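You operate a simulated robot arm through the tools that you are given. There is no shell and no other tool. Be economical: measure what you need, move in short steps, check, and stop when the job is done.

The job below is to be done with a simulated robot arm. You get a single attempt, and the scene is never put back.

Task
Pull the tub cupboard door open.

Only the result counts: the job must be done as asked and must still hold three seconds after the hand-in. Knocking over, shifting, dropping, spilling or breaking anything else fails it.

Robot
A 7-joint arm with a two-finger parallel gripper on a trunk, on a base that drives. Base frame: it is fixed to the floor where the robot stands at the start and does not move with it; the origin is under the middle of the robot, x ahead of it, y to its left, z up. Units: m, rad, N and s.
With the tool pointing down near the work surface it reaches from about 0.2 to 0.74 m from the robot's upright axis, wherever it stands. Its first joint turns from -2.897 to 2.897 rad. Places, roughly: tub cupboard door [1, -0.1, 0.4]. Payload 1.57 kg.
Tool frame: the origin (TCP) lies between the finger pads and is the grasp point; the fingertips stand 0.03 m ahead of it; z points along the fingers, y is the line along which they close. Largest opening 0.11 m; finger width 0.024, thickness 0.012; the body of the gripper, 0.048 by 0.112 m, starts 0.078 m behind the TCP.
Orientation is that of the tool frame in the base frame, as a unit quaternion [x, y, z, w]. With the fingers straight down and closing along the base's y, the tool's x points along the base's -x, its y along +y and its z along -z.

Tools
- The arm moves only by the tool drive_tool. Its argument "plan" is a list of rows, each a list of 3 entries, a list of its own where there are three numbers: the turn, a rotation vector about the base's x, y, z in rad, then the shift along the base's x, y, z in m, then the closure, from 0 (fully open) to 1 (shut). In form: [[[wx, wy, wz], [x, y, z], grip], ...]. A call has 1 to 8 rows; each row shifts and turns the commanded pose from where the row before left it. Each row takes 0.2 s and may step no farther than 0.05 m and 0.15 rad from the row before; otherwise, or with a gripper value out of range, the whole call is refused. A pose out of reach is approached as far as the arm can. The call stops where the force on the tool passes 40 N (or 10 N more than at its start, if that is more) or the arm is blocked; 0.2 s more then pass. Each finger travels about 0.045 m/s and halts on what it meets, pressing with about 32 N; the grip force reading is that of the motor and also rises with nothing between the fingers. The clock runs only during rows and for 0.2 s after the last one: add rows that do not move to give the fingers time. The reply holds the time, the measured pose of the TCP, the force on the tool along the base axes, the opening and the grip force, in the units named above and with some noise.
- Cameras (640 x 400 px; columns grow to the right, rows downward): "scene" is now at [0.0146, 0.1238, 1.3392]; the picture's right is [-0.38, -0.92, 0.00], its down [-0.63, 0.26, -0.73] and it looks along [0.67, -0.28, -0.69] (base axes); focal length 290 px, centre (320, 200). "wrist" rides on the gripper at [0.07, 0.016, -0.141] in the tool frame; the picture's right is [-0.23, 0.97, 0.00], its down [-0.86, -0.20, -0.48] and it looks along [-0.47, -0.11, 0.88] (tool axes); focal length 222 px, centre (320, 200). There is no depth. A picture from a camera that has moved, and an enlarged one, comes with that camera's place and axes in the base frame and with its lens.
- camera(camera): a new picture of that camera. No time passes.
- move_column(by): slides the trunk up (or, below 0, down) by that many m; the arm and the scene camera ride with it, the base frame stays. It gives what a move gives, with no picture.
- base_move(legs): drives the robot by 1 to 6 legs, each [ahead, turn to the left] in m and rad, along the robot's own axes; the way and the turn of a leg run together, so that a leg with both is an arc; at most 1.5 m and 3.142 rad a leg. The arm and the cameras ride along, it lands a little off, and it stops where it bumps. It gives what a move gives.
- turn_head(pan, tilt): turns the head with the scene camera to pan (to the left, within 2.705 rad either way) and tilt (down, from -0.506 to 1.204), counted from straight ahead of the robot. It gives what a move gives.
- zoom(camera, box): a new picture of the part [left, top, right, bottom] of that camera's present view, enlarged. No time passes.
- hand_in(): hands the job in; it is judged then, once.

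Go step by step. Nothing tells you exact positions but the pictures and the camera data: compare them with the known pose of the tool, close in by small moves and look again before you grip or let go. The budget is 120 turns and 82 pictures, counting those below and the enlarged ones. Unless the task says otherwise, let go and move clear before handing in, and close with one line.

The tools are called after "Request:" by a JSON object that holds its "api" and its "payload". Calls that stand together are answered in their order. drive_tool: Moves the arm, as the interface text tells. Its arguments: {"type":"object","properties":{"plan":{"type":"array"}},"required":["plan"]} The other tools are called the same way: move_column (by) slides the trunk up or down; base_move (legs) drives the base; turn_head (pan, tilt) turns the head that bears the scene camera; camera (camera) takes a picture; zoom (camera, box) takes an enlarged picture of a part of a camera's view; hand_in () hands the job in.

At the start:

```text
clock: 0.0
tool_pos: [0.4975, -0.1575, 0.7368]
orientation: [0.0, 1.0, 0.0, 0.0]
contact_force: [0.3, 0.8, -0.1]
gripper_width: 0.11
gripper_force: 0.1
trunk travel left (down, up): [-0.275, 0.315]
robot x, y, heading: [0.0011, -0.0016, 0.004]
head pan, tilt: [-0.393, 0.756]
```

scene: 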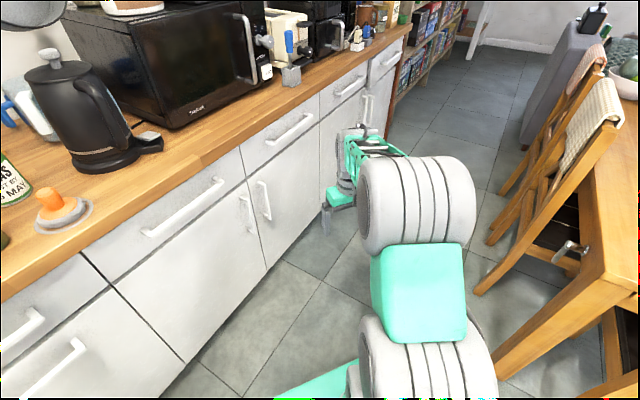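
wrist: 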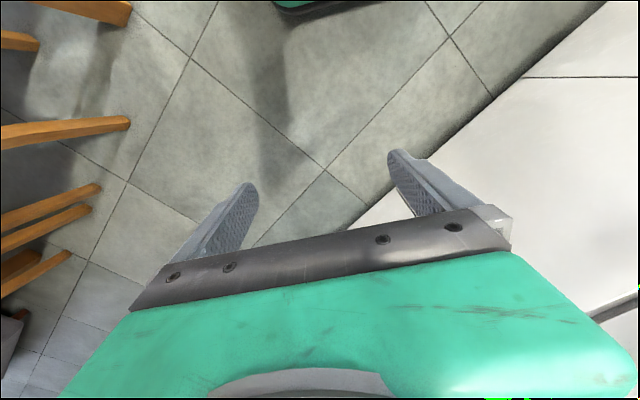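

I see a row of white cupboards beneath a counter; the named place projects to about pixel (284, 201), a door with a vertical handle. I'll zoom in to look at it closely.

Request:
{"api": "zoom", "payload": {"camera": "scene", "box": [200, 100, 360, 280]}}

Request:
{"api": "turn_head", "payload": {"pan": 0.0, "tilt": 0.75}}

Request:
{"api": "camera", "payload": {"camera": "scene"}}

```text
2.22 times, centred on (280, 190) of scene
camera zoom: at [0.0146, 0.1238, 1.3392], right [-0.38, -0.92, 0.0], down [-0.63, 0.26, -0.73], along [0.67, -0.28, -0.69], focal length 645 px, centre (409, 222)
```

zoom: 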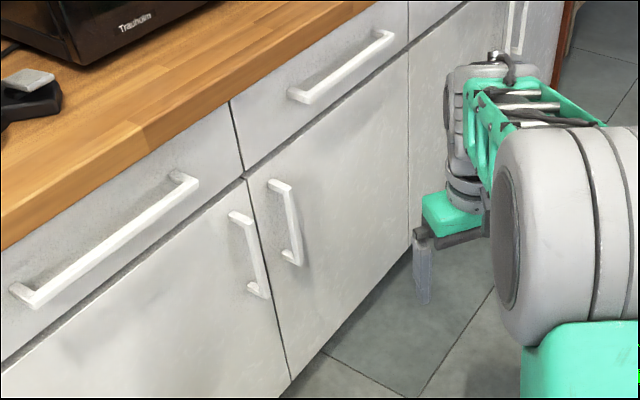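

```text
clock: 0.9
tool_pos: [0.4976, -0.157, 0.7369]
orientation: [0.0, 1.0, 0.0, 0.0]
contact_force: [-0.6, 0.1, -0.6]
gripper_width: 0.1099
gripper_force: 0.1
trunk travel left (down, up): [-0.275, 0.315]
robot x, y, heading: [0.0029, -0.0007, 0.001]
head pan, tilt: [0.0, 0.75]
```

```text
78 pictures are left
camera scene: at [0.0212, 0.1554, 1.3397], right [0.0, -1.0, 0.0], down [-0.68, 0.0, -0.73], along [0.73, 0.0, -0.68], focal length 290 px, centre (320, 200)
```

scene: 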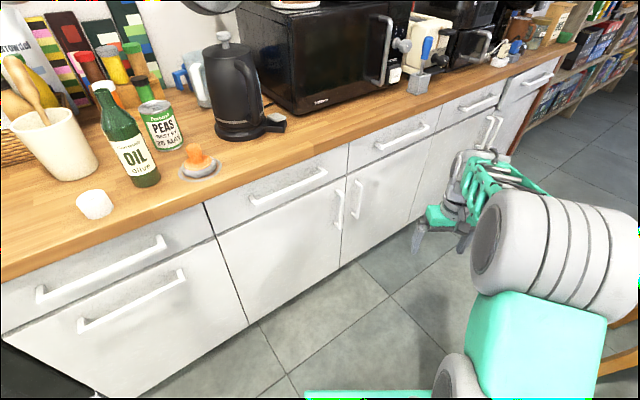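

The target is the right-hand door of the pair, with its vertical handle on its left edge near (0.83, 0.01, 0.58). The cupboard front faces (-0.81, -0.58), so the hinge is on the far right. I'll tip the tool to horizontal, starting here in free space.

Request:
{"api": "drive_tool", "payload": {"plan": [[[0, -0.143, 0], [0.01, 0, 0], 0.3], [[0, -0.143, 0], [0.01, 0, 0], 0.3], [[0, -0.143, 0], [0.01, 0, 0], 0.3], [[0, -0.143, 0], [0.01, 0, 0], 0.3], [[0, -0.143, 0], [0.01, 0, 0], 0.3], [[0, -0.143, 0], [0.01, 0, 0], 0.3], [[0, -0.143, 0], [0.01, 0, 0], 0.3], [[0, -0.143, 0], [0.01, 0, 0], 0.3]]}}

Request:
{"api": "drive_tool", "payload": {"plan": [[[0, -0.143, 0], [0.01, 0, 0], 0.3], [[0, -0.143, 0], [0.01, 0, 0], 0.3], [[0, -0.141, 0], [0.01, 0, 0], 0.3], [[0, 0, 0.124], [0, 0.0, 0], 0.3], [[0, 0, 0.124], [0, 0.0, 0], 0.3], [[0, 0, 0.124], [0, 0.0, 0], 0.3], [[0, 0, 0.124], [0, 0.0, 0], 0.3], [[0, 0, 0.124], [0, 0.0, 0], 0.3]]}}

Request:
{"api": "camera", "payload": {"camera": "wrist"}}

Request:
{"api": "camera", "payload": {"camera": "scene"}}

```text
clock: 2.7
tool_pos: [0.5787, -0.1562, 0.7389]
orientation: [0.001, 0.84, -0.001, 0.542]
contact_force: [-0.2, -0.1, 0.2]
gripper_width: 0.0771
gripper_force: 0.0
trunk travel left (down, up): [-0.275, 0.315]
robot x, y, heading: [-0.0007, 0.0005, -0.003]
head pan, tilt: [0.0, 0.75]
```

```text
clock: 4.5
tool_pos: [0.6185, -0.16, 0.7365]
orientation: [-0.191, 0.68, 0.192, 0.681]
contact_force: [1.2, -0.6, 0.1]
gripper_width: 0.0769
gripper_force: 0.1
out of reach, approached as far as the arm can: row 8
trunk travel left (down, up): [-0.275, 0.315]
robot x, y, heading: [0.0005, -0.0013, 0.001]
head pan, tilt: [0.0, 0.75]
```

```text
77 pictures are left
camera wrist: at [0.4887, -0.2188, 0.6665], right [-0.51, 0.83, 0.23], down [-0.3, -0.42, 0.85], along [0.8, 0.37, 0.47], focal length 222 px, centre (320, 200)
```

wrist: 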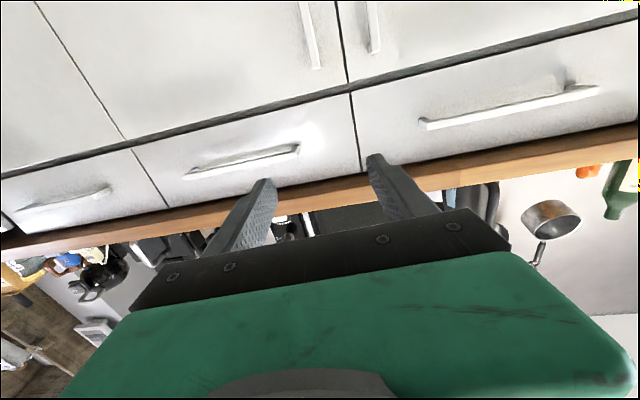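

```text
76 pictures are left
camera scene: at [0.0211, 0.1554, 1.3397], right [0.0, -1.0, 0.0], down [-0.68, 0.0, -0.73], along [0.73, 0.0, -0.68], focal length 290 px, centre (320, 200)
```

scene: 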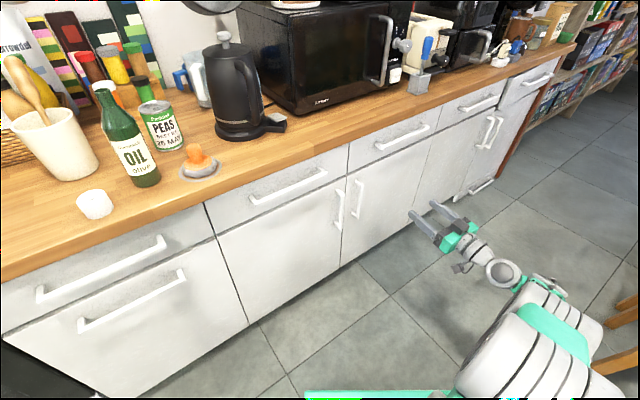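

The wrist view shows both handles upside down. I'll zoom in the scene view to triangulate the right door's handle.

Request:
{"api": "zoom", "payload": {"camera": "scene", "box": [300, 150, 460, 250]}}

Request:
{"api": "zoom", "payload": {"camera": "wrist", "box": [240, 0, 432, 120]}}

```text
4.00 times, centred on (380, 200) of scene
camera zoom: at [0.0211, 0.1554, 1.3397], right [0.0, -1.0, 0.0], down [-0.68, 0.0, -0.73], along [0.73, 0.0, -0.68], focal length 1160 px, centre (80, 200)
```

zoom: 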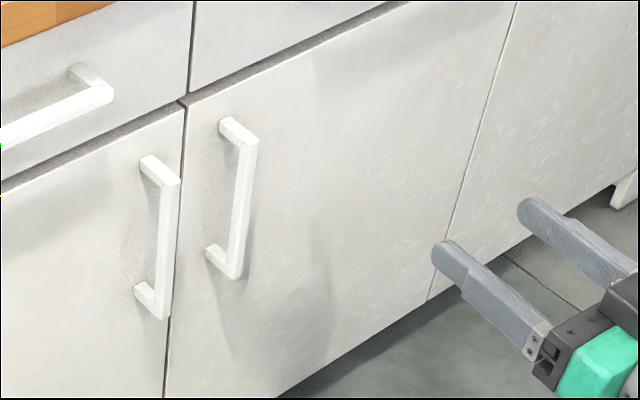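

```text
3.33 times, centred on (336, 60) of wrist
camera zoom: at [0.4887, -0.2188, 0.6665], right [-0.51, 0.83, 0.23], down [-0.3, -0.42, 0.85], along [0.8, 0.37, 0.47], focal length 740 px, centre (267, 667)
```

zoom: 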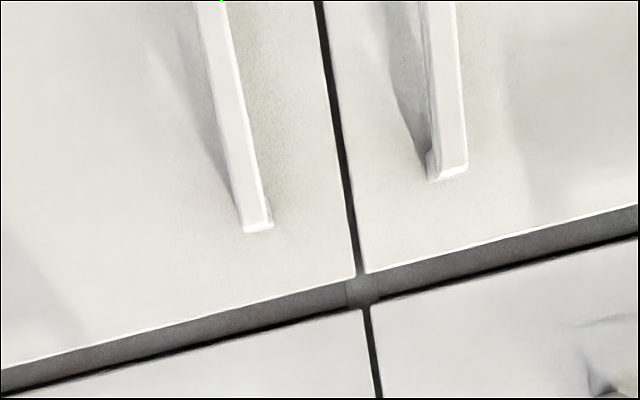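

The handle bar comes out at (0.84, 0.0) with z from 0.47 to 0.65, and the hinge near (1.10, -0.33). I'll check the space to the robot's right before moving the base.

Request:
{"api": "turn_head", "payload": {"pan": -1.2, "tilt": 0.9}}

Request:
{"api": "camera", "payload": {"camera": "scene"}}

```text
clock: 5.9
tool_pos: [0.619, -0.1614, 0.7377]
orientation: [-0.192, 0.679, 0.193, 0.681]
contact_force: [0.3, 0.0, 0.2]
gripper_width: 0.0769
gripper_force: 0.0
trunk travel left (down, up): [-0.275, 0.315]
robot x, y, heading: [-0.0029, 0.0011, 0.005]
head pan, tilt: [-1.201, 0.901]
```

```text
73 pictures are left
camera scene: at [-0.0343, 0.085, 1.3278], right [-0.93, -0.36, 0.0], down [-0.28, 0.73, -0.62], along [0.23, -0.58, -0.78], focal length 290 px, centre (320, 200)
```

scene: 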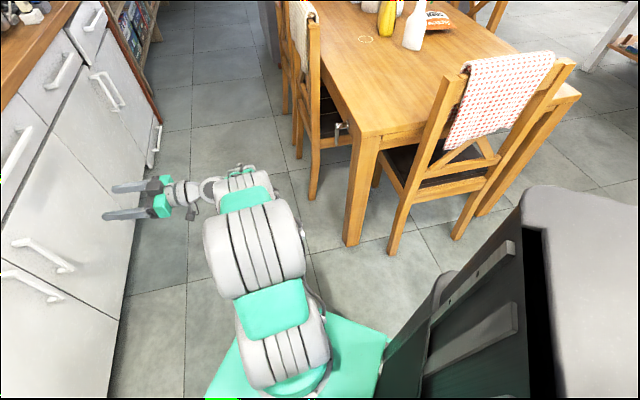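

The floor between the cupboards and the table is clear, with the nearest table leg at about (0.1, -0.7). I'll shift the base ahead and a little right so the arm faces the door more squarely.

Request:
{"api": "base_move", "payload": {"legs": [[0, -0.6], [0.2, 0], [0, 0.6]]}}

Request:
{"api": "turn_head", "payload": {"pan": 0.1, "tilt": 0.75}}

Request:
{"api": "camera", "payload": {"camera": "scene"}}

```text
clock: 10.7
tool_pos: [0.7881, -0.2712, 0.7375]
orientation: [-0.193, 0.679, 0.194, 0.681]
contact_force: [0.1, 0.2, 0.6]
gripper_width: 0.077
gripper_force: 0.0
trunk travel left (down, up): [-0.275, 0.315]
robot x, y, heading: [0.1701, -0.1132, 0.004]
head pan, tilt: [-1.201, 0.901]
```

```text
clock: 12.2
tool_pos: [0.7868, -0.2711, 0.7363]
orientation: [-0.193, 0.679, 0.194, 0.682]
contact_force: [-0.4, -0.4, 0.9]
gripper_width: 0.077
gripper_force: 0.2
trunk travel left (down, up): [-0.275, 0.315]
robot x, y, heading: [0.1655, -0.1097, 0.006]
head pan, tilt: [0.099, 0.75]
```

```text
72 pictures are left
camera scene: at [0.1877, 0.0512, 1.3397], right [0.1, -0.99, 0.0], down [-0.68, -0.07, -0.73], along [0.73, 0.07, -0.68], focal length 290 px, centre (320, 200)
```

scene: 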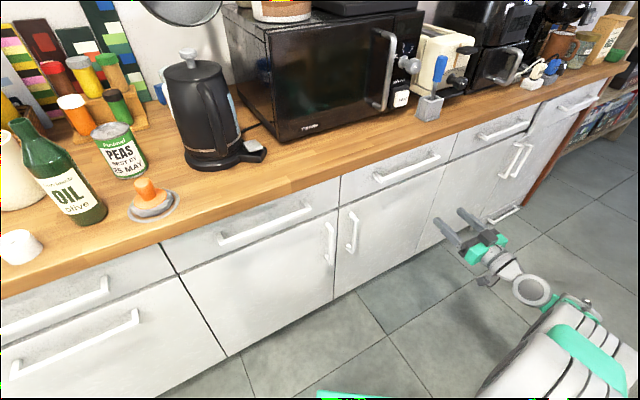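

The base is now at (0.17, -0.11). I'll bring the tool to a pre-grasp point 0.12 m in front of the handle at z = 0.57.

Request:
{"api": "drive_tool", "payload": {"plan": [[[0, 0, 0], [-0.0077, 0.0335, -0.0278], 0.3], [[0, 0, 0], [-0.0077, 0.0335, -0.0278], 0.3], [[0, 0, 0], [-0.0077, 0.0335, -0.0278], 0.3], [[0, 0, 0], [-0.0077, 0.0335, -0.0278], 0.3], [[0, 0, 0], [-0.0077, 0.0335, -0.0278], 0.3], [[0, 0, 0.0], [-0.0077, 0.0335, -0.0278], 0.3], [[0, 0, 0.0], [0, 0, 0], 0.3]]}}

Request:
{"api": "camera", "payload": {"camera": "wrist"}}

Request:
{"api": "camera", "payload": {"camera": "scene"}}

```text
clock: 13.8
tool_pos: [0.7435, -0.0704, 0.569]
orientation: [-0.193, 0.679, 0.194, 0.681]
contact_force: [-0.4, -0.4, 0.3]
gripper_width: 0.0772
gripper_force: 0.1
trunk travel left (down, up): [-0.275, 0.315]
robot x, y, heading: [0.1695, -0.1128, 0.002]
head pan, tilt: [0.099, 0.75]
```

```text
71 pictures are left
camera wrist: at [0.6123, -0.1298, 0.5006], right [-0.51, 0.83, 0.23], down [-0.31, -0.42, 0.85], along [0.8, 0.37, 0.47], focal length 222 px, centre (320, 200)
```

wrist: 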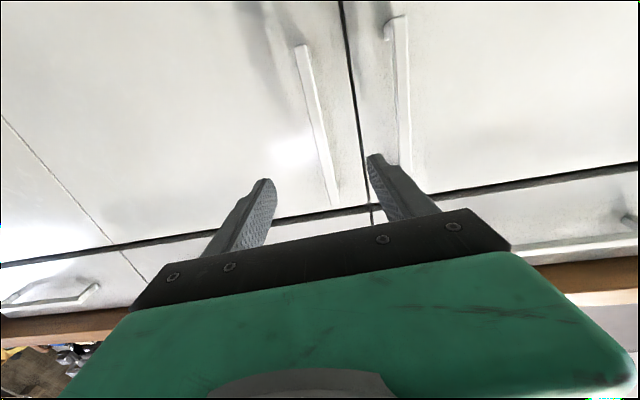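

```text
70 pictures are left
camera scene: at [0.1878, 0.0514, 1.3397], right [0.1, -0.99, 0.0], down [-0.68, -0.07, -0.73], along [0.73, 0.07, -0.68], focal length 290 px, centre (320, 200)
```

scene: 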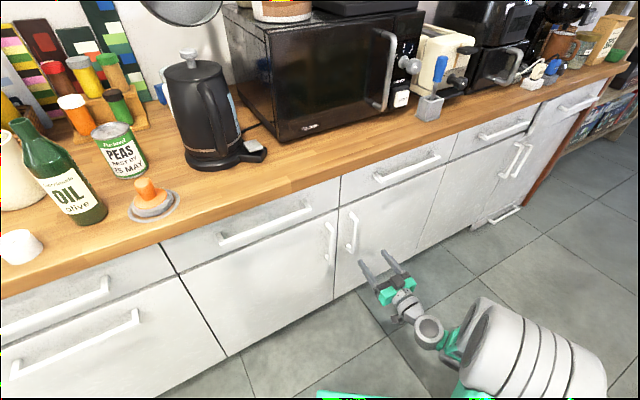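

The wrist view confirms the bar at (0.84, -0.003), about 0.117 m ahead of the tool and 7 mm to its left. I'll advance until the fingers straddle it.

Request:
{"api": "drive_tool", "payload": {"plan": [[[0, 0, 0], [0.026, 0.024, -0.007], 0.3], [[0, 0, 0], [0.0309, 0.0189, 0], 0.3], [[0, 0, 0], [0.0309, 0.0188, 0], 0.3], [[0, 0, 0], [0, 0, 0], 0.3]]}}

Request:
{"api": "camera", "payload": {"camera": "wrist"}}

Request:
{"api": "zoom", "payload": {"camera": "scene", "box": [280, 180, 480, 305]}}

```text
clock: 14.8
tool_pos: [0.8307, -0.0093, 0.5631]
orientation: [-0.193, 0.679, 0.194, 0.681]
contact_force: [-0.4, 0.2, -0.5]
gripper_width: 0.077
gripper_force: 0.1
trunk travel left (down, up): [-0.275, 0.315]
robot x, y, heading: [0.1652, -0.1121, -0.004]
head pan, tilt: [0.099, 0.75]
```

```text
69 pictures are left
camera wrist: at [0.6989, -0.0687, 0.494], right [-0.51, 0.83, 0.23], down [-0.31, -0.42, 0.85], along [0.8, 0.37, 0.47], focal length 222 px, centre (320, 200)
```

wrist: 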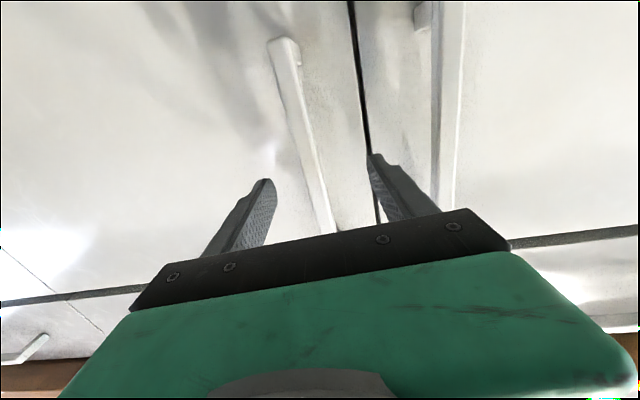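

```text
3.20 times, centred on (380, 242) of scene
camera zoom: at [0.1878, 0.0514, 1.3396], right [0.1, -0.99, 0.0], down [-0.68, -0.07, -0.73], along [0.73, 0.07, -0.68], focal length 928 px, centre (128, 64)
```

zoom: 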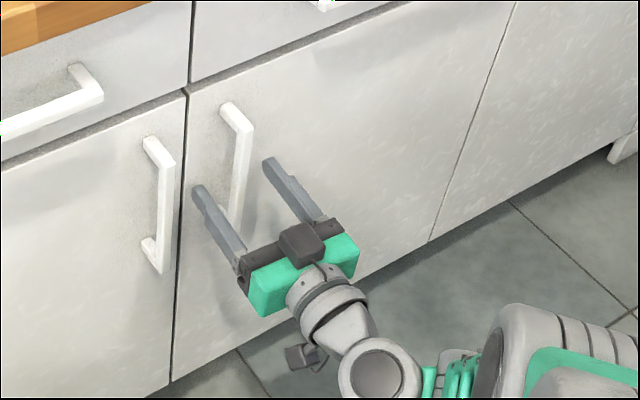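

The fingers straddle the bar. I'll advance a little more and close.

Request:
{"api": "drive_tool", "payload": {"plan": [[[0, 0, 0], [0.005, 0.003, 0], 0.3], [[0, 0, 0], [0, 0, 0], 0.6], [[0, 0, 0], [0, 0, 0], 1], [[0, 0, 0], [0, 0, 0], 1], [[0, 0, 0], [0, 0, 0], 1], [[0, 0, 0], [0, 0, 0], 1], [[0, 0, 0], [0, 0, 0], 1]]}}

Request:
{"api": "zoom", "payload": {"camera": "scene", "box": [280, 180, 480, 305]}}

```text
clock: 16.4
tool_pos: [0.8354, -0.0096, 0.563]
orientation: [-0.191, 0.679, 0.192, 0.682]
contact_force: [12.7, -22.9, -3.8]
gripper_width: 0.0148
gripper_force: 30.9
trunk travel left (down, up): [-0.275, 0.315]
robot x, y, heading: [0.1691, -0.1109, -0.001]
head pan, tilt: [0.099, 0.75]
```

```text
3.20 times, centred on (380, 242) of scene
camera zoom: at [0.1895, 0.0499, 1.3398], right [0.1, -1.0, 0.0], down [-0.68, -0.07, -0.73], along [0.73, 0.07, -0.68], focal length 928 px, centre (128, 64)
```

zoom: 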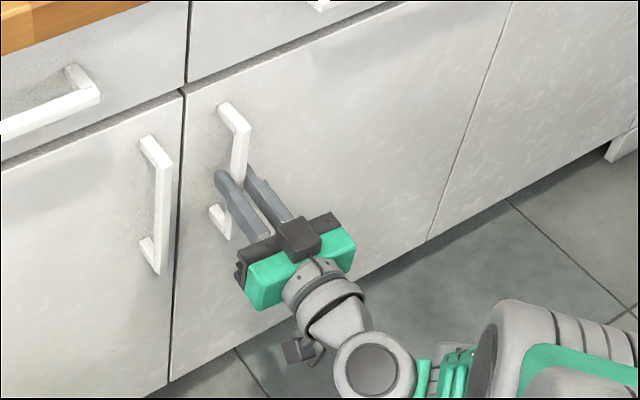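

The bar is gripped, with 0.0148 m between the fingers. I'll ease the side load and pull along the first part of the door's arc.

Request:
{"api": "drive_tool", "payload": {"plan": [[[0, 0, 0], [0.0015, -0.0025, 0], 1], [[0, 0, 0.05], [-0.0159, -0.0139, 0], 1], [[0, 0, 0.05], [-0.0153, -0.0148, 0], 1], [[0, 0, 0.05], [-0.0144, -0.0154, 0], 1], [[0, 0, 0.05], [-0.0136, -0.0161, 0], 1]]}}

Request:
{"api": "camera", "payload": {"camera": "scene"}}

```text
clock: 17.6
tool_pos: [0.7777, -0.0722, 0.565]
orientation: [-0.257, 0.656, 0.257, 0.661]
contact_force: [29.1, -21.7, 6.1]
gripper_width: 0.0148
gripper_force: 30.9
trunk travel left (down, up): [-0.275, 0.315]
robot x, y, heading: [0.1658, -0.1135, -0.001]
head pan, tilt: [0.099, 0.75]
```

```text
66 pictures are left
camera scene: at [0.1893, 0.0498, 1.3399], right [0.1, -0.99, 0.0], down [-0.68, -0.07, -0.73], along [0.73, 0.07, -0.68], focal length 290 px, centre (320, 200)
```

scene: 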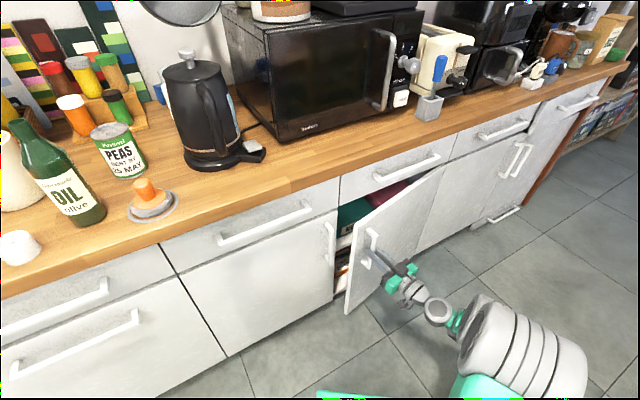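

The door is swinging open, about 12° so far. I'll relieve the side load a little and continue along the arc.

Request:
{"api": "drive_tool", "payload": {"plan": [[[0, 0, 0], [0.0034, -0.005, -0.001], 1], [[0, 0, 0.05], [-0.0128, -0.0169, 0], 1], [[0, 0, 0.05], [-0.0119, -0.0174, 0], 1], [[0, 0, 0.05], [-0.011, -0.018, 0], 1], [[0, 0, 0.05], [-0.0101, -0.0185, 0], 1]]}}

```text
clock: 18.8
tool_pos: [0.7922, -0.0601, 0.5637]
orientation: [-0.321, 0.643, 0.317, 0.619]
contact_force: [-34.7, 28.8, -12.0]
gripper_width: 0.0158
gripper_force: 31.9
out of reach, approached as far as the arm can: row 3, 4, 5
trunk travel left (down, up): [-0.275, 0.315]
robot x, y, heading: [0.1632, -0.1132, 0.005]
head pan, tilt: [0.099, 0.75]
```

The arm ran into its reach limit for that orientation, so I'll look before doing more.

Request:
{"api": "camera", "payload": {"camera": "scene"}}

Request:
{"api": "camera", "payload": {"camera": "wrist"}}

```text
65 pictures are left
camera scene: at [0.1851, 0.0529, 1.3391], right [0.11, -0.99, 0.0], down [-0.68, -0.07, -0.73], along [0.73, 0.08, -0.68], focal length 290 px, centre (320, 200)
```

scene: 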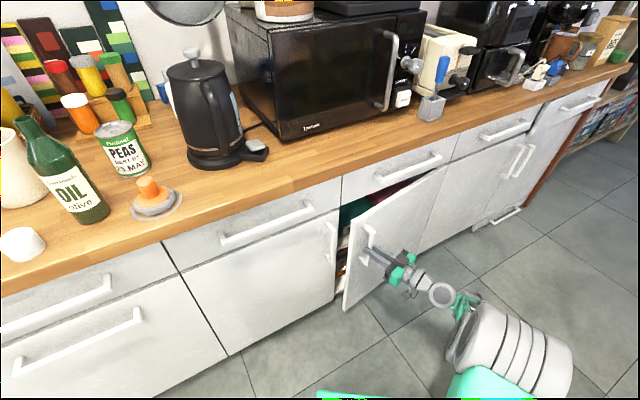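

```text
64 pictures are left
camera wrist: at [0.6915, -0.1645, 0.4994], right [-0.78, 0.58, 0.24], down [-0.1, -0.48, 0.87], along [0.62, 0.65, 0.43], focal length 222 px, centre (320, 200)
```

wrist: 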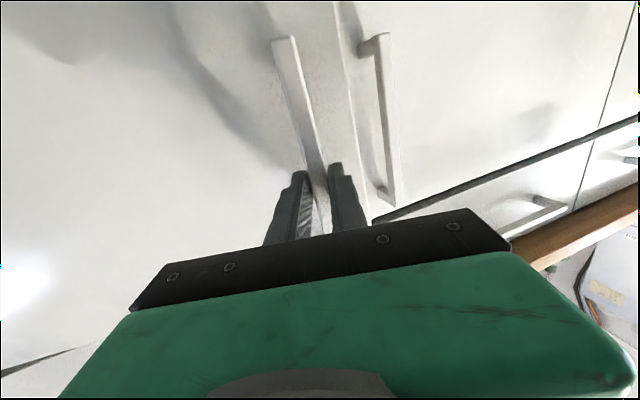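

The door is about 10° open and the wrist has hit its yaw limit. I'll turn the tool back a little and see where it settles.

Request:
{"api": "drive_tool", "payload": {"plan": [[[0, 0, -0.1], [0, 0, 0], 1], [[0, 0, -0.1], [0, 0, 0], 1]]}}

```text
clock: 19.3
tool_pos: [0.789, -0.0593, 0.5641]
orientation: [-0.285, 0.648, 0.291, 0.643]
contact_force: [-7.0, 5.7, 1.2]
gripper_width: 0.0147
gripper_force: 30.6
trunk travel left (down, up): [-0.275, 0.315]
robot x, y, heading: [0.1687, -0.1112, 0.011]
head pan, tilt: [0.099, 0.75]
stopped in row 2: the force on the tool passed its limit (the readings are from after the stop); the commanded pose is now the measured one
```

The load has dropped now that the command matches the measured pose. I'll keep pulling with the yaw held constant.

Request:
{"api": "drive_tool", "payload": {"plan": [[[0, 0, -0.02], [-0.013, -0.0155, 0], 1], [[0, 0, -0.02], [-0.013, -0.0155, 0], 1], [[0, 0, -0.02], [-0.013, -0.0155, 0], 1], [[0, 0, 0], [-0.0115, -0.0165, 0], 1]]}}

```text
clock: 20.3
tool_pos: [0.7544, -0.1036, 0.5639]
orientation: [-0.264, 0.664, 0.268, 0.646]
contact_force: [-18.9, 11.5, -13.4]
gripper_width: 0.0156
gripper_force: 31.3
out of reach, approached as far as the arm can: row 3, 4
trunk travel left (down, up): [-0.275, 0.315]
robot x, y, heading: [0.1648, -0.1114, 0.009]
head pan, tilt: [0.099, 0.75]
```

The door is about 17° open, and the gap at its edge is wide enough for a finger. I'll release the handle and back straight out, then push the door wider from its inner face.

Request:
{"api": "drive_tool", "payload": {"plan": [[[0, 0, 0], [0, 0, 0], 0.5], [[0, 0, 0], [0, 0, 0], 0.5], [[0, 0, 0], [0, 0, 0], 0.4], [[0, 0, 0], [0, 0, 0], 0.4]]}}

Request:
{"api": "camera", "payload": {"camera": "scene"}}

Request:
{"api": "camera", "payload": {"camera": "wrist"}}

```text
clock: 21.3
tool_pos: [0.7589, -0.1058, 0.5673]
orientation: [-0.264, 0.663, 0.266, 0.648]
contact_force: [-0.4, -1.0, 0.4]
gripper_width: 0.0657
gripper_force: 0.1
trunk travel left (down, up): [-0.275, 0.315]
robot x, y, heading: [0.168, -0.1125, 0.01]
head pan, tilt: [0.099, 0.75]
```

```text
63 pictures are left
camera scene: at [0.1864, 0.0514, 1.3397], right [0.11, -0.99, 0.0], down [-0.68, -0.07, -0.73], along [0.73, 0.08, -0.68], focal length 290 px, centre (320, 200)
```

scene: 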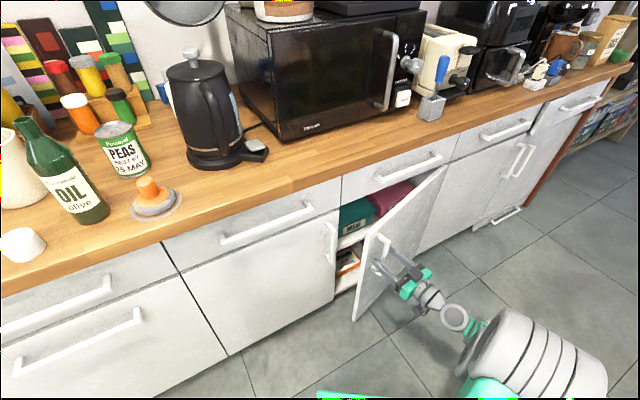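

```text
62 pictures are left
camera wrist: at [0.6424, -0.1918, 0.5004], right [-0.67, 0.7, 0.24], down [-0.19, -0.47, 0.86], along [0.72, 0.53, 0.45], focal length 222 px, centre (320, 200)
```

wrist: 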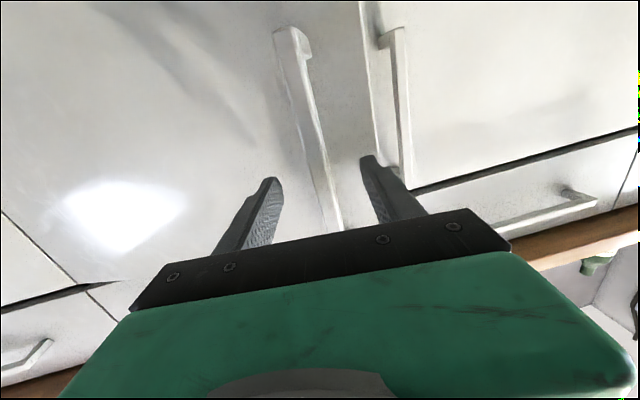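

The door stays where I left it. I'll back the fingers off the handle.

Request:
{"api": "drive_tool", "payload": {"plan": [[[0, 0, 0], [-0.018, -0.017, 0], 0.4], [[0, 0, -0.03], [-0.018, -0.017, 0], 0.4], [[0, 0, -0.08], [-0.02, -0.02, 0], 0.4], [[0, 0, -0.1], [-0.02, -0.02, 0], 0.6], [[0, 0, -0.1], [-0.02, -0.02, 0], 0.8], [[0, 0, -0.1], [-0.02, 0.0, 0], 1]]}}

Request:
{"api": "camera", "payload": {"camera": "scene"}}

Request:
{"api": "zoom", "payload": {"camera": "scene", "box": [300, 160, 492, 330]}}

```text
clock: 22.7
tool_pos: [0.7283, -0.1987, 0.603]
orientation: [-0.142, 0.694, 0.15, 0.69]
contact_force: [-0.1, -0.1, 0.1]
gripper_width: 0.0
gripper_force: 0.1
out of reach, approached as far as the arm can: row 1, 2, 3, 4, 6
trunk travel left (down, up): [-0.275, 0.315]
robot x, y, heading: [0.1692, -0.1128, 0.008]
head pan, tilt: [0.099, 0.75]
```

```text
61 pictures are left
camera scene: at [0.1864, 0.0514, 1.3396], right [0.11, -0.99, 0.0], down [-0.68, -0.07, -0.73], along [0.73, 0.08, -0.68], focal length 290 px, centre (320, 200)
```

scene: 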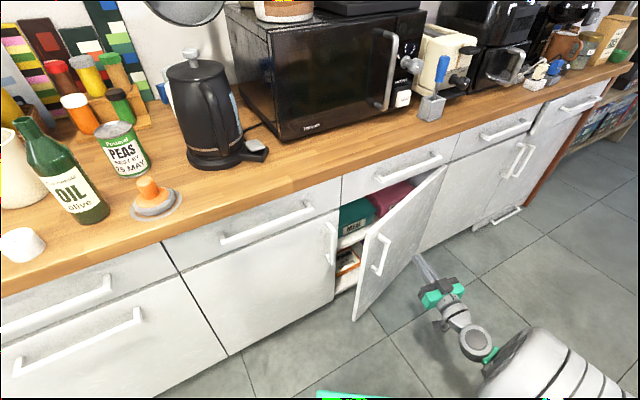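

```text
2.35 times, centred on (396, 245) of scene
camera zoom: at [0.1864, 0.0514, 1.3396], right [0.11, -0.99, 0.0], down [-0.68, -0.07, -0.73], along [0.73, 0.08, -0.68], focal length 683 px, centre (141, 94)
```

zoom: 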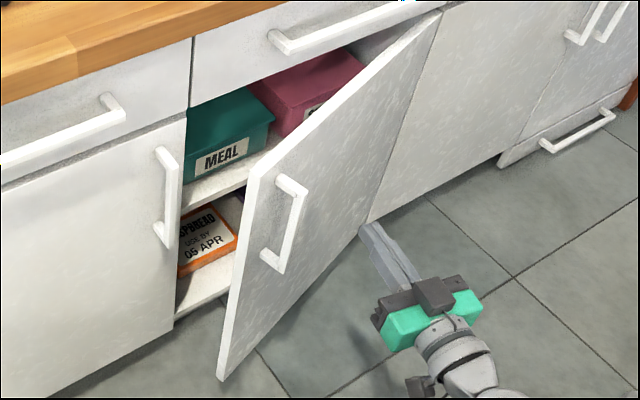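

The door's free edge is now near (0.75, -0.03), about 15° open, and the tubs sit well inside. I'll back the base up a little and lower the trunk so the arm can fold more easily. Then I'll slip the closed fingers in behind the door edge.

Request:
{"api": "base_move", "payload": {"legs": [[-0.1, 0]]}}

Request:
{"api": "move_column", "payload": {"by": -0.15}}

Request:
{"api": "drive_tool", "payload": {"plan": [[[0, 0, -0.1], [0, 0.02, 0.03], 1], [[0, 0, -0.1], [0, 0.02, 0.03], 1], [[0, 0, -0.1], [0, 0.03, 0.03], 1], [[0, 0, -0.1], [0, 0.04, 0.025], 1], [[0, 0, -0.1], [0, 0.045, 0], 1], [[0, 0, -0.1], [0, 0.045, 0], 1], [[0, 0, 0], [0, 0.043, 0], 1], [[0, 0, 0], [0, 0, 0], 1]]}}

Request:
{"api": "camera", "payload": {"camera": "scene"}}

```text
clock: 23.8
tool_pos: [0.627, -0.1975, 0.6028]
orientation: [-0.143, 0.693, 0.15, 0.69]
contact_force: [-0.2, 1.1, 0.0]
gripper_width: 0.0
gripper_force: 21.4
trunk travel left (down, up): [-0.275, 0.315]
robot x, y, heading: [0.0669, -0.1149, 0.006]
head pan, tilt: [0.099, 0.75]
```

```text
clock: 25.6
tool_pos: [0.6282, -0.1976, 0.4531]
orientation: [-0.145, 0.693, 0.151, 0.69]
contact_force: [-0.6, 0.5, -0.2]
gripper_width: 0.0
gripper_force: 21.7
trunk travel left (down, up): [-0.125, 0.465]
robot x, y, heading: [0.0703, -0.1132, 0.008]
head pan, tilt: [0.099, 0.75]
```

```text
clock: 27.4
tool_pos: [0.6312, 0.0002, 0.5707]
orientation: [0.062, 0.706, -0.055, 0.704]
contact_force: [-0.5, 0.1, 0.7]
gripper_width: 0.0
gripper_force: 21.7
out of reach, approached as far as the arm can: row 6, 7
trunk travel left (down, up): [-0.125, 0.465]
robot x, y, heading: [0.0703, -0.117, 0.008]
head pan, tilt: [0.099, 0.75]
```

```text
59 pictures are left
camera scene: at [0.0867, 0.0505, 1.1896], right [0.11, -0.99, 0.0], down [-0.68, -0.07, -0.73], along [0.73, 0.08, -0.68], focal length 290 px, centre (320, 200)
```

scene: 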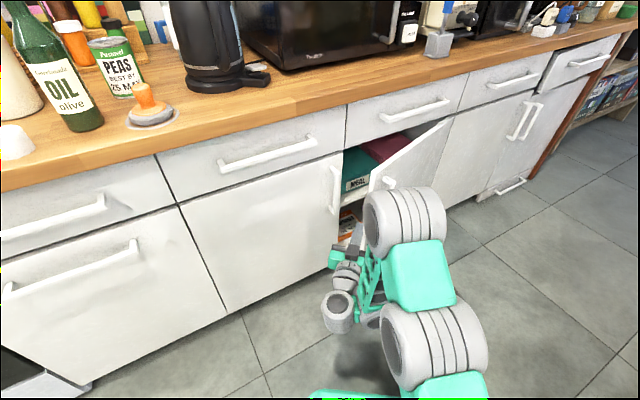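

The tool is at yaw -0.17 in front of the gap. I'll move it into line with the opening and check from the wrist camera.

Request:
{"api": "drive_tool", "payload": {"plan": [[[0, 0, 0], [0.025, 0.02, 0], 1], [[0, 0, -0.03], [0.025, 0.014, 0], 1], [[0, 0, 0], [0, 0, 0], 1]]}}

Request:
{"api": "camera", "payload": {"camera": "wrist"}}

Request:
{"api": "camera", "payload": {"camera": "scene"}}

```text
clock: 28.2
tool_pos: [0.641, -0.0122, 0.5624]
orientation: [0.072, 0.704, -0.064, 0.703]
contact_force: [-0.3, 0.1, -0.2]
gripper_width: 0.0
gripper_force: 21.1
out of reach, approached as far as the arm can: row 1, 2
trunk travel left (down, up): [-0.125, 0.465]
robot x, y, heading: [0.0648, -0.1137, 0.012]
head pan, tilt: [0.099, 0.75]
```

```text
58 pictures are left
camera wrist: at [0.5026, 0.0328, 0.4942], right [0.19, 0.95, 0.24], down [-0.51, -0.11, 0.85], along [0.84, -0.28, 0.46], focal length 222 px, centre (320, 200)
```

wrist: 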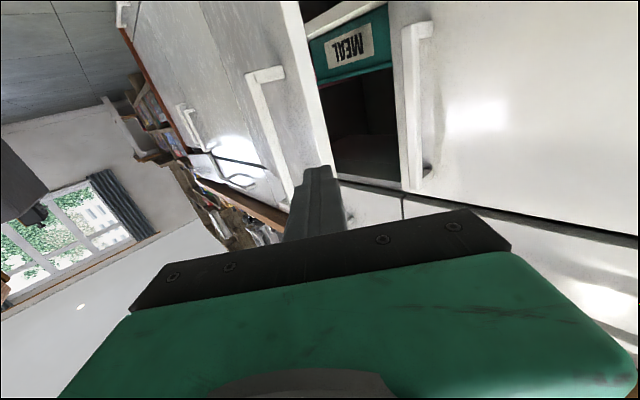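

```text
57 pictures are left
camera scene: at [0.0868, 0.0505, 1.1896], right [0.11, -0.99, 0.0], down [-0.68, -0.07, -0.73], along [0.73, 0.08, -0.68], focal length 290 px, centre (320, 200)
```

scene: 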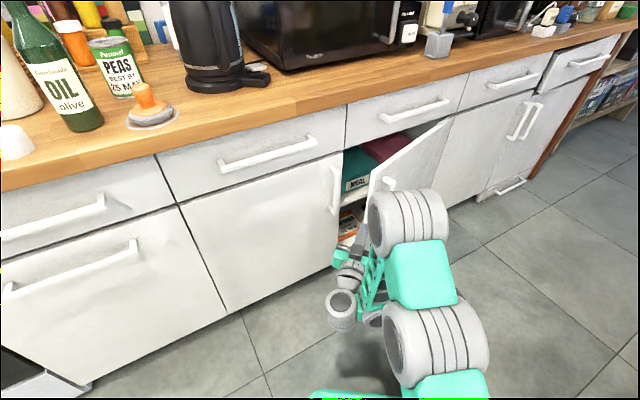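

Horizontal folding is awkward here. Pointing the tool straight down suits the arm better: I can hook a finger behind the door's inner face from just above its top edge (z = 0.695). I'll raise the trunk and tip the tool back down.

Request:
{"api": "move_column", "payload": {"by": 0.15}}

Request:
{"api": "drive_tool", "payload": {"plan": [[[0.027, 0.14, 0], [-0.01, 0, 0.015], 1], [[0.027, 0.14, 0], [-0.01, 0, 0.015], 1], [[0.027, 0.14, 0], [-0.01, 0, 0.015], 1], [[0.027, 0.14, 0], [-0.01, 0, 0.015], 1], [[0.027, 0.14, 0], [-0.01, 0, 0.015], 1], [[0.027, 0.14, 0], [-0.01, 0, 0.015], 1], [[0.027, 0.14, 0], [0, 0, 0.0], 1], [[0.027, 0.14, 0], [0, 0, 0], 1]]}}

Request:
{"api": "drive_tool", "payload": {"plan": [[[0.027, 0.14, 0], [0, 0, 0], 1], [[0.027, 0.14, 0], [0, 0, 0], 1], [[0.027, 0.14, 0], [0, 0, 0], 1], [[0, 0, 0.13], [0, 0, 0], 1], [[0, 0, 0.13], [0, 0, 0], 1], [[0, 0, 0.13], [0, 0, 0], 1], [[0, 0, 0.13], [0, 0, 0], 1], [[0, 0, 0.13], [0, 0, 0], 1]]}}

Request:
{"api": "camera", "payload": {"camera": "scene"}}

```text
clock: 29.9
tool_pos: [0.6402, -0.0136, 0.7127]
orientation: [0.073, 0.704, -0.065, 0.703]
contact_force: [0.3, 0.0, -0.3]
gripper_width: 0.0
gripper_force: 21.2
trunk travel left (down, up): [-0.275, 0.315]
robot x, y, heading: [0.066, -0.111, 0.012]
head pan, tilt: [0.099, 0.75]
```

```text
clock: 31.7
tool_pos: [0.5938, -0.0224, 0.7109]
orientation: [0.074, 0.736, -0.06, 0.67]
contact_force: [-0.2, -0.1, 0.0]
gripper_width: 0.0
gripper_force: 21.5
out of reach, approached as far as the arm can: row 1, 2, 3, 4, 5, 6, 7, 8
trunk travel left (down, up): [-0.275, 0.315]
robot x, y, heading: [0.0656, -0.1122, 0.009]
head pan, tilt: [0.099, 0.75]
```

```text
clock: 33.5
tool_pos: [0.5786, -0.0313, 0.6882]
orientation: [-0.128, 0.745, 0.117, 0.645]
contact_force: [0.7, -0.4, 0.5]
gripper_width: 0.0001
gripper_force: 20.9
out of reach, approached as far as the arm can: row 1, 2, 3, 6, 7
trunk travel left (down, up): [-0.275, 0.315]
robot x, y, heading: [0.0635, -0.1118, 0.011]
head pan, tilt: [0.099, 0.75]
```

```text
56 pictures are left
camera scene: at [0.0865, 0.0505, 1.3397], right [0.11, -0.99, 0.0], down [-0.68, -0.07, -0.73], along [0.73, 0.08, -0.68], focal length 290 px, centre (320, 200)
```

scene: 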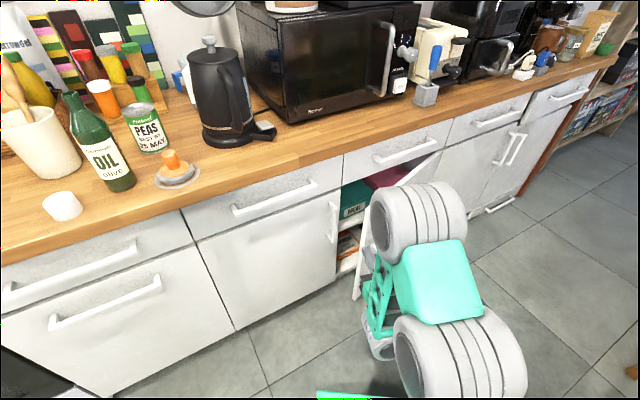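

The arm is stuck against a joint limit in this posture. I'll go back to the earlier comfortable region, to the right and farther out, before tipping down.

Request:
{"api": "drive_tool", "payload": {"plan": [[[0, 0, 0.03], [0, -0.04, 0.01], 1], [[0, 0, 0.03], [0.01, -0.04, 0.01], 1], [[0, 0, 0.03], [0.015, -0.04, 0.01], 1], [[0, 0, 0.03], [0.015, -0.04, 0.01], 1], [[0, 0, 0.03], [0.015, -0.04, 0.01], 1], [[0, 0, 0.03], [0.015, -0.04, 0], 1], [[0, 0, 0], [0.015, 0, 0], 1]]}}

Request:
{"api": "camera", "payload": {"camera": "scene"}}

```text
clock: 35.1
tool_pos: [0.577, -0.0501, 0.7077]
orientation: [-0.193, 0.731, 0.172, 0.631]
contact_force: [0.8, -0.1, 1.0]
gripper_width: 0.0
gripper_force: 21.1
out of reach, approached as far as the arm can: row 2, 3, 4, 5, 6, 7
trunk travel left (down, up): [-0.275, 0.315]
robot x, y, heading: [0.0666, -0.1153, 0.008]
head pan, tilt: [0.099, 0.75]
```

```text
55 pictures are left
camera scene: at [0.0869, 0.0507, 1.3396], right [0.11, -0.99, 0.0], down [-0.68, -0.07, -0.73], along [0.73, 0.08, -0.68], focal length 290 px, centre (320, 200)
```

scene: 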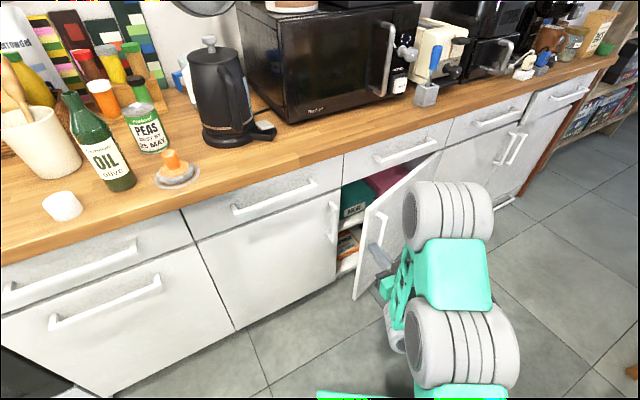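

The forearm is folded to its limit. I'll extend the arm forward and right into the free space ahead, which should unlock it.

Request:
{"api": "drive_tool", "payload": {"plan": [[[0, 0, 0], [0.015, -0.02, 0], 1], [[0, 0, 0], [0.015, -0.02, 0], 1], [[0, 0, 0], [0.015, -0.025, 0], 1], [[0, 0, 0], [0.015, -0.03, 0], 1], [[0, 0, 0], [0.015, -0.03, 0], 1], [[0, 0, 0], [0.015, -0.03, 0], 1]]}}

Request:
{"api": "turn_head", "payload": {"pan": -1.6, "tilt": 0.9}}

Request:
{"api": "camera", "payload": {"camera": "scene"}}

```text
clock: 36.5
tool_pos: [0.5861, -0.0509, 0.6961]
orientation: [-0.191, 0.731, 0.17, 0.633]
contact_force: [0.2, -0.4, -0.2]
gripper_width: 0.0
gripper_force: 21.2
out of reach, approached as far as the arm can: row 1, 2, 3, 4, 5, 6
trunk travel left (down, up): [-0.275, 0.315]
robot x, y, heading: [0.0679, -0.1109, 0.008]
head pan, tilt: [0.099, 0.75]
```

```text
clock: 38.3
tool_pos: [0.5864, -0.0511, 0.697]
orientation: [-0.191, 0.731, 0.171, 0.633]
contact_force: [-0.4, 0.6, 0.5]
gripper_width: 0.0
gripper_force: 21.4
trunk travel left (down, up): [-0.275, 0.315]
robot x, y, heading: [0.0704, -0.1148, 0.007]
head pan, tilt: [-1.6, 0.901]
```

```text
54 pictures are left
camera scene: at [0.0029, -0.0339, 1.3278], right [-1.0, 0.02, 0.0], down [0.02, 0.78, -0.62], along [-0.01, -0.62, -0.78], focal length 290 px, centre (320, 200)
```

scene: 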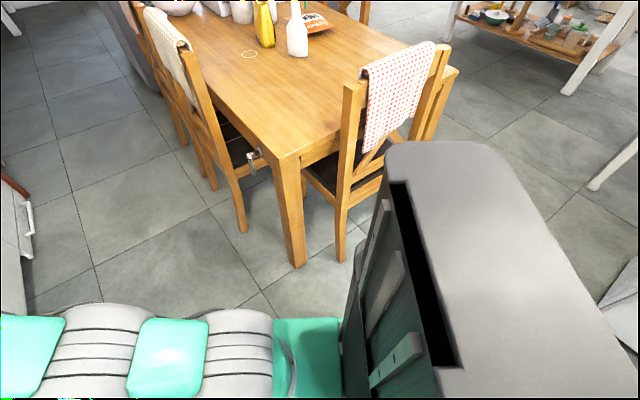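

The grey block is just the robot's own column, and the surroundings are clear. I'll test which small motions free the arm.

Request:
{"api": "drive_tool", "payload": {"plan": [[[0, 0, 0], [0, 0, 0.03], 1], [[0, 0, 0], [0, 0, 0.03], 1]]}}

Request:
{"api": "drive_tool", "payload": {"plan": [[[0, -0.1, 0], [0, 0, 0], 1], [[0, -0.1, 0], [0, 0, 0], 1]]}}

Request:
{"api": "drive_tool", "payload": {"plan": [[[0, 0, 0], [0.03, 0, 0], 1], [[0, 0, 0], [0.03, 0, 0], 1]]}}

Request:
{"api": "turn_head", "payload": {"pan": -0.5, "tilt": 0.9}}

Request:
{"api": "camera", "payload": {"camera": "scene"}}

```text
clock: 38.9
tool_pos: [0.5856, -0.0505, 0.6973]
orientation: [-0.191, 0.73, 0.171, 0.633]
contact_force: [0.1, 0.1, -0.8]
gripper_width: 0.0001
gripper_force: 21.8
out of reach, approached as far as the arm can: row 1, 2
trunk travel left (down, up): [-0.275, 0.315]
robot x, y, heading: [0.0657, -0.1111, 0.006]
head pan, tilt: [-1.6, 0.901]
```

```text
clock: 39.5
tool_pos: [0.5924, -0.0506, 0.7011]
orientation: [-0.205, 0.681, 0.156, 0.686]
contact_force: [0.2, -0.1, 0.2]
gripper_width: 0.0
gripper_force: 21.3
out of reach, approached as far as the arm can: row 1
trunk travel left (down, up): [-0.275, 0.315]
robot x, y, heading: [0.0711, -0.1145, 0.007]
head pan, tilt: [-1.6, 0.901]
```

```text
clock: 40.1
tool_pos: [0.6452, -0.0476, 0.6942]
orientation: [-0.203, 0.685, 0.156, 0.682]
contact_force: [-1.0, -0.6, -0.8]
gripper_width: 0.0
gripper_force: 21.3
out of reach, approached as far as the arm can: row 2
trunk travel left (down, up): [-0.275, 0.315]
robot x, y, heading: [0.0684, -0.1114, 0.012]
head pan, tilt: [-1.6, 0.901]
```

```text
clock: 41.4
tool_pos: [0.6458, -0.0474, 0.6951]
orientation: [-0.203, 0.684, 0.157, 0.682]
contact_force: [0.1, -0.6, 0.4]
gripper_width: 0.0
gripper_force: 20.9
trunk travel left (down, up): [-0.275, 0.315]
robot x, y, heading: [0.0672, -0.1151, 0.004]
head pan, tilt: [-0.499, 0.901]
```

```text
53 pictures are left
camera scene: at [0.071, 0.006, 1.3277], right [-0.47, -0.88, 0.0], down [-0.69, 0.37, -0.62], along [0.55, -0.29, -0.78], focal length 290 px, centre (320, 200)
```

scene: 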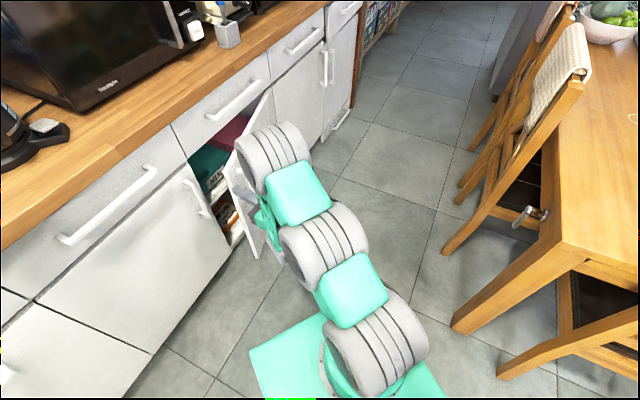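

Tipping the pitch back freed the arm. Next I'll try raising and moving right to unfold the elbow.

Request:
{"api": "drive_tool", "payload": {"plan": [[[0, 0, 0], [0, -0.02, 0.02], 1], [[0, 0, 0], [0, -0.02, 0.02], 1], [[0, 0, 0], [0, -0.02, 0.02], 1], [[0, 0, 0], [0, -0.02, 0.02], 1]]}}

Request:
{"api": "drive_tool", "payload": {"plan": [[[0, -0.1, 0], [0, 0, 0.01], 1], [[0, -0.1, 0], [0, 0, 0.01], 1]]}}

Request:
{"api": "drive_tool", "payload": {"plan": [[[0, 0, 0], [0, -0.02, 0.02], 1], [[0, 0, 0], [0, -0.02, 0.02], 1], [[0, 0, 0], [0, -0.02, 0.02], 1], [[0, 0, 0], [0, -0.02, 0.02], 1]]}}

```text
clock: 42.4
tool_pos: [0.6152, -0.0506, 0.7489]
orientation: [-0.2, 0.684, 0.154, 0.685]
contact_force: [-0.4, 0.5, -0.4]
gripper_width: 0.0001
gripper_force: 21.5
out of reach, approached as far as the arm can: row 1, 2, 3, 4
trunk travel left (down, up): [-0.275, 0.315]
robot x, y, heading: [0.0704, -0.1151, 0.006]
head pan, tilt: [-0.499, 0.901]
```

```text
clock: 43.0
tool_pos: [0.6346, -0.0475, 0.7729]
orientation: [-0.214, 0.63, 0.14, 0.733]
contact_force: [0.0, -0.1, 0.2]
gripper_width: 0.0
gripper_force: 21.7
out of reach, approached as far as the arm can: row 1, 2
trunk travel left (down, up): [-0.275, 0.315]
robot x, y, heading: [0.0692, -0.111, 0.007]
head pan, tilt: [-0.499, 0.901]
```

```text
clock: 44.0
tool_pos: [0.6231, -0.0524, 0.8247]
orientation: [-0.212, 0.631, 0.138, 0.733]
contact_force: [-0.4, 0.5, -0.9]
gripper_width: 0.0002
gripper_force: 21.1
out of reach, approached as far as the arm can: row 1, 2, 3, 4
trunk travel left (down, up): [-0.275, 0.315]
robot x, y, heading: [0.0666, -0.1133, 0.01]
head pan, tilt: [-0.499, 0.901]
```

The arm lifts but won't move right with this yaw, so I'll reduce the yaw while moving right.

Request:
{"api": "drive_tool", "payload": {"plan": [[[0, 0, -0.1], [0.0, -0.02, 0], 1], [[0, 0, -0.1], [0.0, -0.02, 0], 1], [[0, 0, -0.1], [0.0, -0.02, 0], 1], [[0, 0, -0.1], [0.0, -0.02, 0], 1], [[0, 0, -0.1], [0.0, -0.02, 0], 1]]}}

Request:
{"api": "camera", "payload": {"camera": "scene"}}

```text
clock: 45.2
tool_pos: [0.6227, -0.1523, 0.8234]
orientation: [-0.051, 0.664, -0.047, 0.745]
contact_force: [-1.1, 0.0, 0.4]
gripper_width: 0.0
gripper_force: 20.9
trunk travel left (down, up): [-0.275, 0.315]
robot x, y, heading: [0.0674, -0.1112, 0.006]
head pan, tilt: [-0.499, 0.901]
```

```text
52 pictures are left
camera scene: at [0.0712, 0.0061, 1.3277], right [-0.47, -0.88, 0.0], down [-0.69, 0.37, -0.62], along [0.55, -0.29, -0.78], focal length 290 px, centre (320, 200)
```

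scene: 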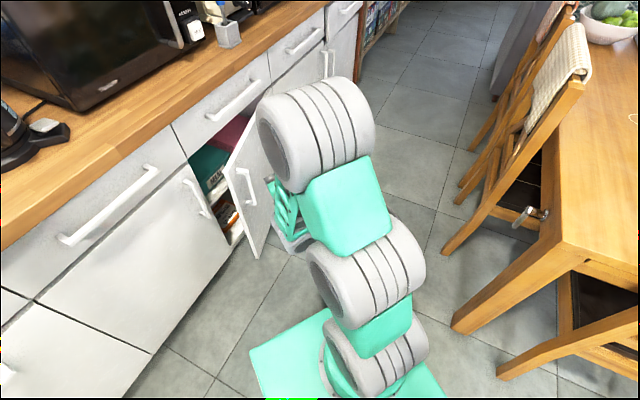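

The arm is free again. I'll remove the small roll and tip the tool down at yaw 0, up and away from the door.

Request:
{"api": "drive_tool", "payload": {"plan": [[[0.138, 0, 0], [-0.01, 0, 0], 1], [[0, 0.14, 0], [-0.01, 0, 0], 1], [[0, 0.14, 0], [-0.01, 0, 0], 1], [[0, 0.14, 0], [-0.01, 0, 0], 1], [[0, 0.14, 0], [-0.01, 0, 0], 1], [[0, 0.14, 0], [-0.01, 0, 0], 1], [[0, 0.14, 0], [-0.01, 0, 0], 1], [[0, 0.14, 0], [0, 0, 0], 1]]}}

Request:
{"api": "drive_tool", "payload": {"plan": [[[0, 0.14, 0], [0, 0, 0], 1], [[0, 0.14, 0], [0, 0, 0], 1], [[0, 0.14, 0], [0, 0, 0], 1], [[0, 0.14, 0], [0, 0, 0], 1], [[0, 0.14, 0], [0, 0, 0], 1], [[0, 0, 0], [0, 0, 0], 1]]}}

Request:
{"api": "camera", "payload": {"camera": "scene"}}

```text
clock: 47.0
tool_pos: [0.4727, -0.119, 0.6083]
orientation: [0.014, 0.881, 0.023, 0.473]
contact_force: [0.0, -0.1, -0.2]
gripper_width: 0.0
gripper_force: 21.1
out of reach, approached as far as the arm can: row 2, 3, 4, 5, 6, 7, 8
trunk travel left (down, up): [-0.275, 0.315]
robot x, y, heading: [0.0686, -0.1133, 0.009]
head pan, tilt: [-0.499, 0.901]
```

```text
clock: 47.5
tool_pos: [0.4706, -0.0782, 0.6115]
orientation: [0.038, 0.88, 0.094, 0.464]
contact_force: [-0.2, -0.3, 0.3]
gripper_width: 0.0001
gripper_force: 21.4
out of reach, approached as far as the arm can: row 1, 2
trunk travel left (down, up): [-0.275, 0.315]
robot x, y, heading: [0.0678, -0.1127, 0.01]
head pan, tilt: [-0.499, 0.901]
stopped in row 2: the arm was blocked; the commanded pose is now the measured one
```

```text
51 pictures are left
camera scene: at [0.0714, 0.0051, 1.3279], right [-0.47, -0.88, 0.0], down [-0.69, 0.37, -0.62], along [0.55, -0.29, -0.78], focal length 290 px, centre (320, 200)
```

scene: 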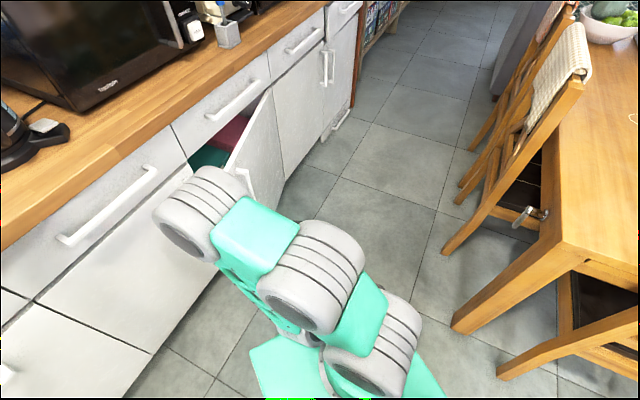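

The arm folded in too close again. I'll extend to the pose I know works, ahead-right and higher, while straightening the roll and yaw.

Request:
{"api": "drive_tool", "payload": {"plan": [[[0, 0, 0], [0.022, -0.024, 0.016], 1], [[-0.024, -0.0025, 0], [0.022, -0.024, 0.016], 1], [[-0.024, -0.0025, 0], [0.022, -0.024, 0.016], 1], [[-0.024, -0.0025, 0], [0.022, -0.024, 0.016], 1], [[-0.024, -0.0025, 0], [0.022, -0.024, 0.016], 1], [[-0.024, -0.0025, 0], [0.022, -0.024, 0.016], 1], [[-0.024, -0.0025, 0], [0.022, -0.024, 0.016], 1], [[-0.024, -0.0025, 0], [0.022, -0.024, 0.016], 1]]}}

Request:
{"api": "camera", "payload": {"camera": "scene"}}

```text
clock: 49.4
tool_pos: [0.4829, -0.1822, 0.5959]
orientation: [-0.009, 0.875, 0.014, 0.484]
contact_force: [-0.1, -0.3, 0.3]
gripper_width: 0.0
gripper_force: 21.4
out of reach, approached as far as the arm can: row 1, 2, 3, 4, 5, 6, 7, 8
trunk travel left (down, up): [-0.275, 0.315]
robot x, y, heading: [0.0688, -0.1095, 0.009]
head pan, tilt: [-0.499, 0.901]
```

```text
50 pictures are left
camera scene: at [0.071, 0.0061, 1.3277], right [-0.47, -0.88, 0.0], down [-0.69, 0.37, -0.62], along [0.55, -0.29, -0.78], focal length 290 px, centre (320, 200)
```

scene: 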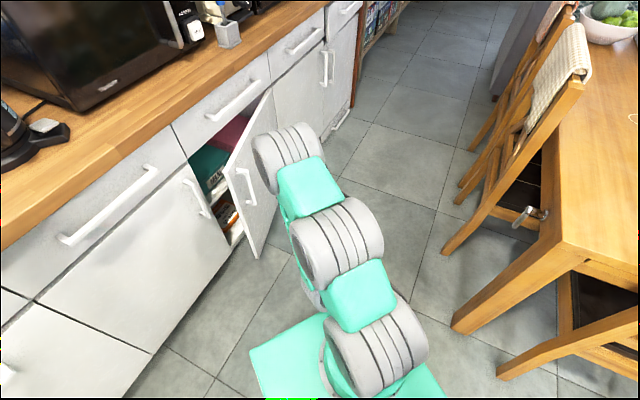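

The wrist-pitch joint is at its limit. Rotating the tool down about the wrist itself moves only that joint, so I'll do that.

Request:
{"api": "drive_tool", "payload": {"plan": [[[0, 0.144, 0], [-0.0178, 0, -0.0245], 1], [[0, 0.144, 0], [-0.0212, 0, -0.0216], 1], [[0, 0.144, 0], [-0.024, 0, -0.0183], 1], [[0, 0.144, 0], [-0.0264, 0, -0.0147], 1]]}}

```text
clock: 50.1
tool_pos: [0.4962, -0.1171, 0.5859]
orientation: [0.019, 0.88, 0.067, 0.47]
contact_force: [-0.7, 0.1, 0.1]
gripper_width: 0.0
gripper_force: 21.4
out of reach, approached as far as the arm can: row 1, 2, 3
trunk travel left (down, up): [-0.275, 0.315]
robot x, y, heading: [0.069, -0.1115, 0.009]
head pan, tilt: [-0.499, 0.901]
stopped in row 3: the arm was blocked; the commanded pose is now the measured one
```

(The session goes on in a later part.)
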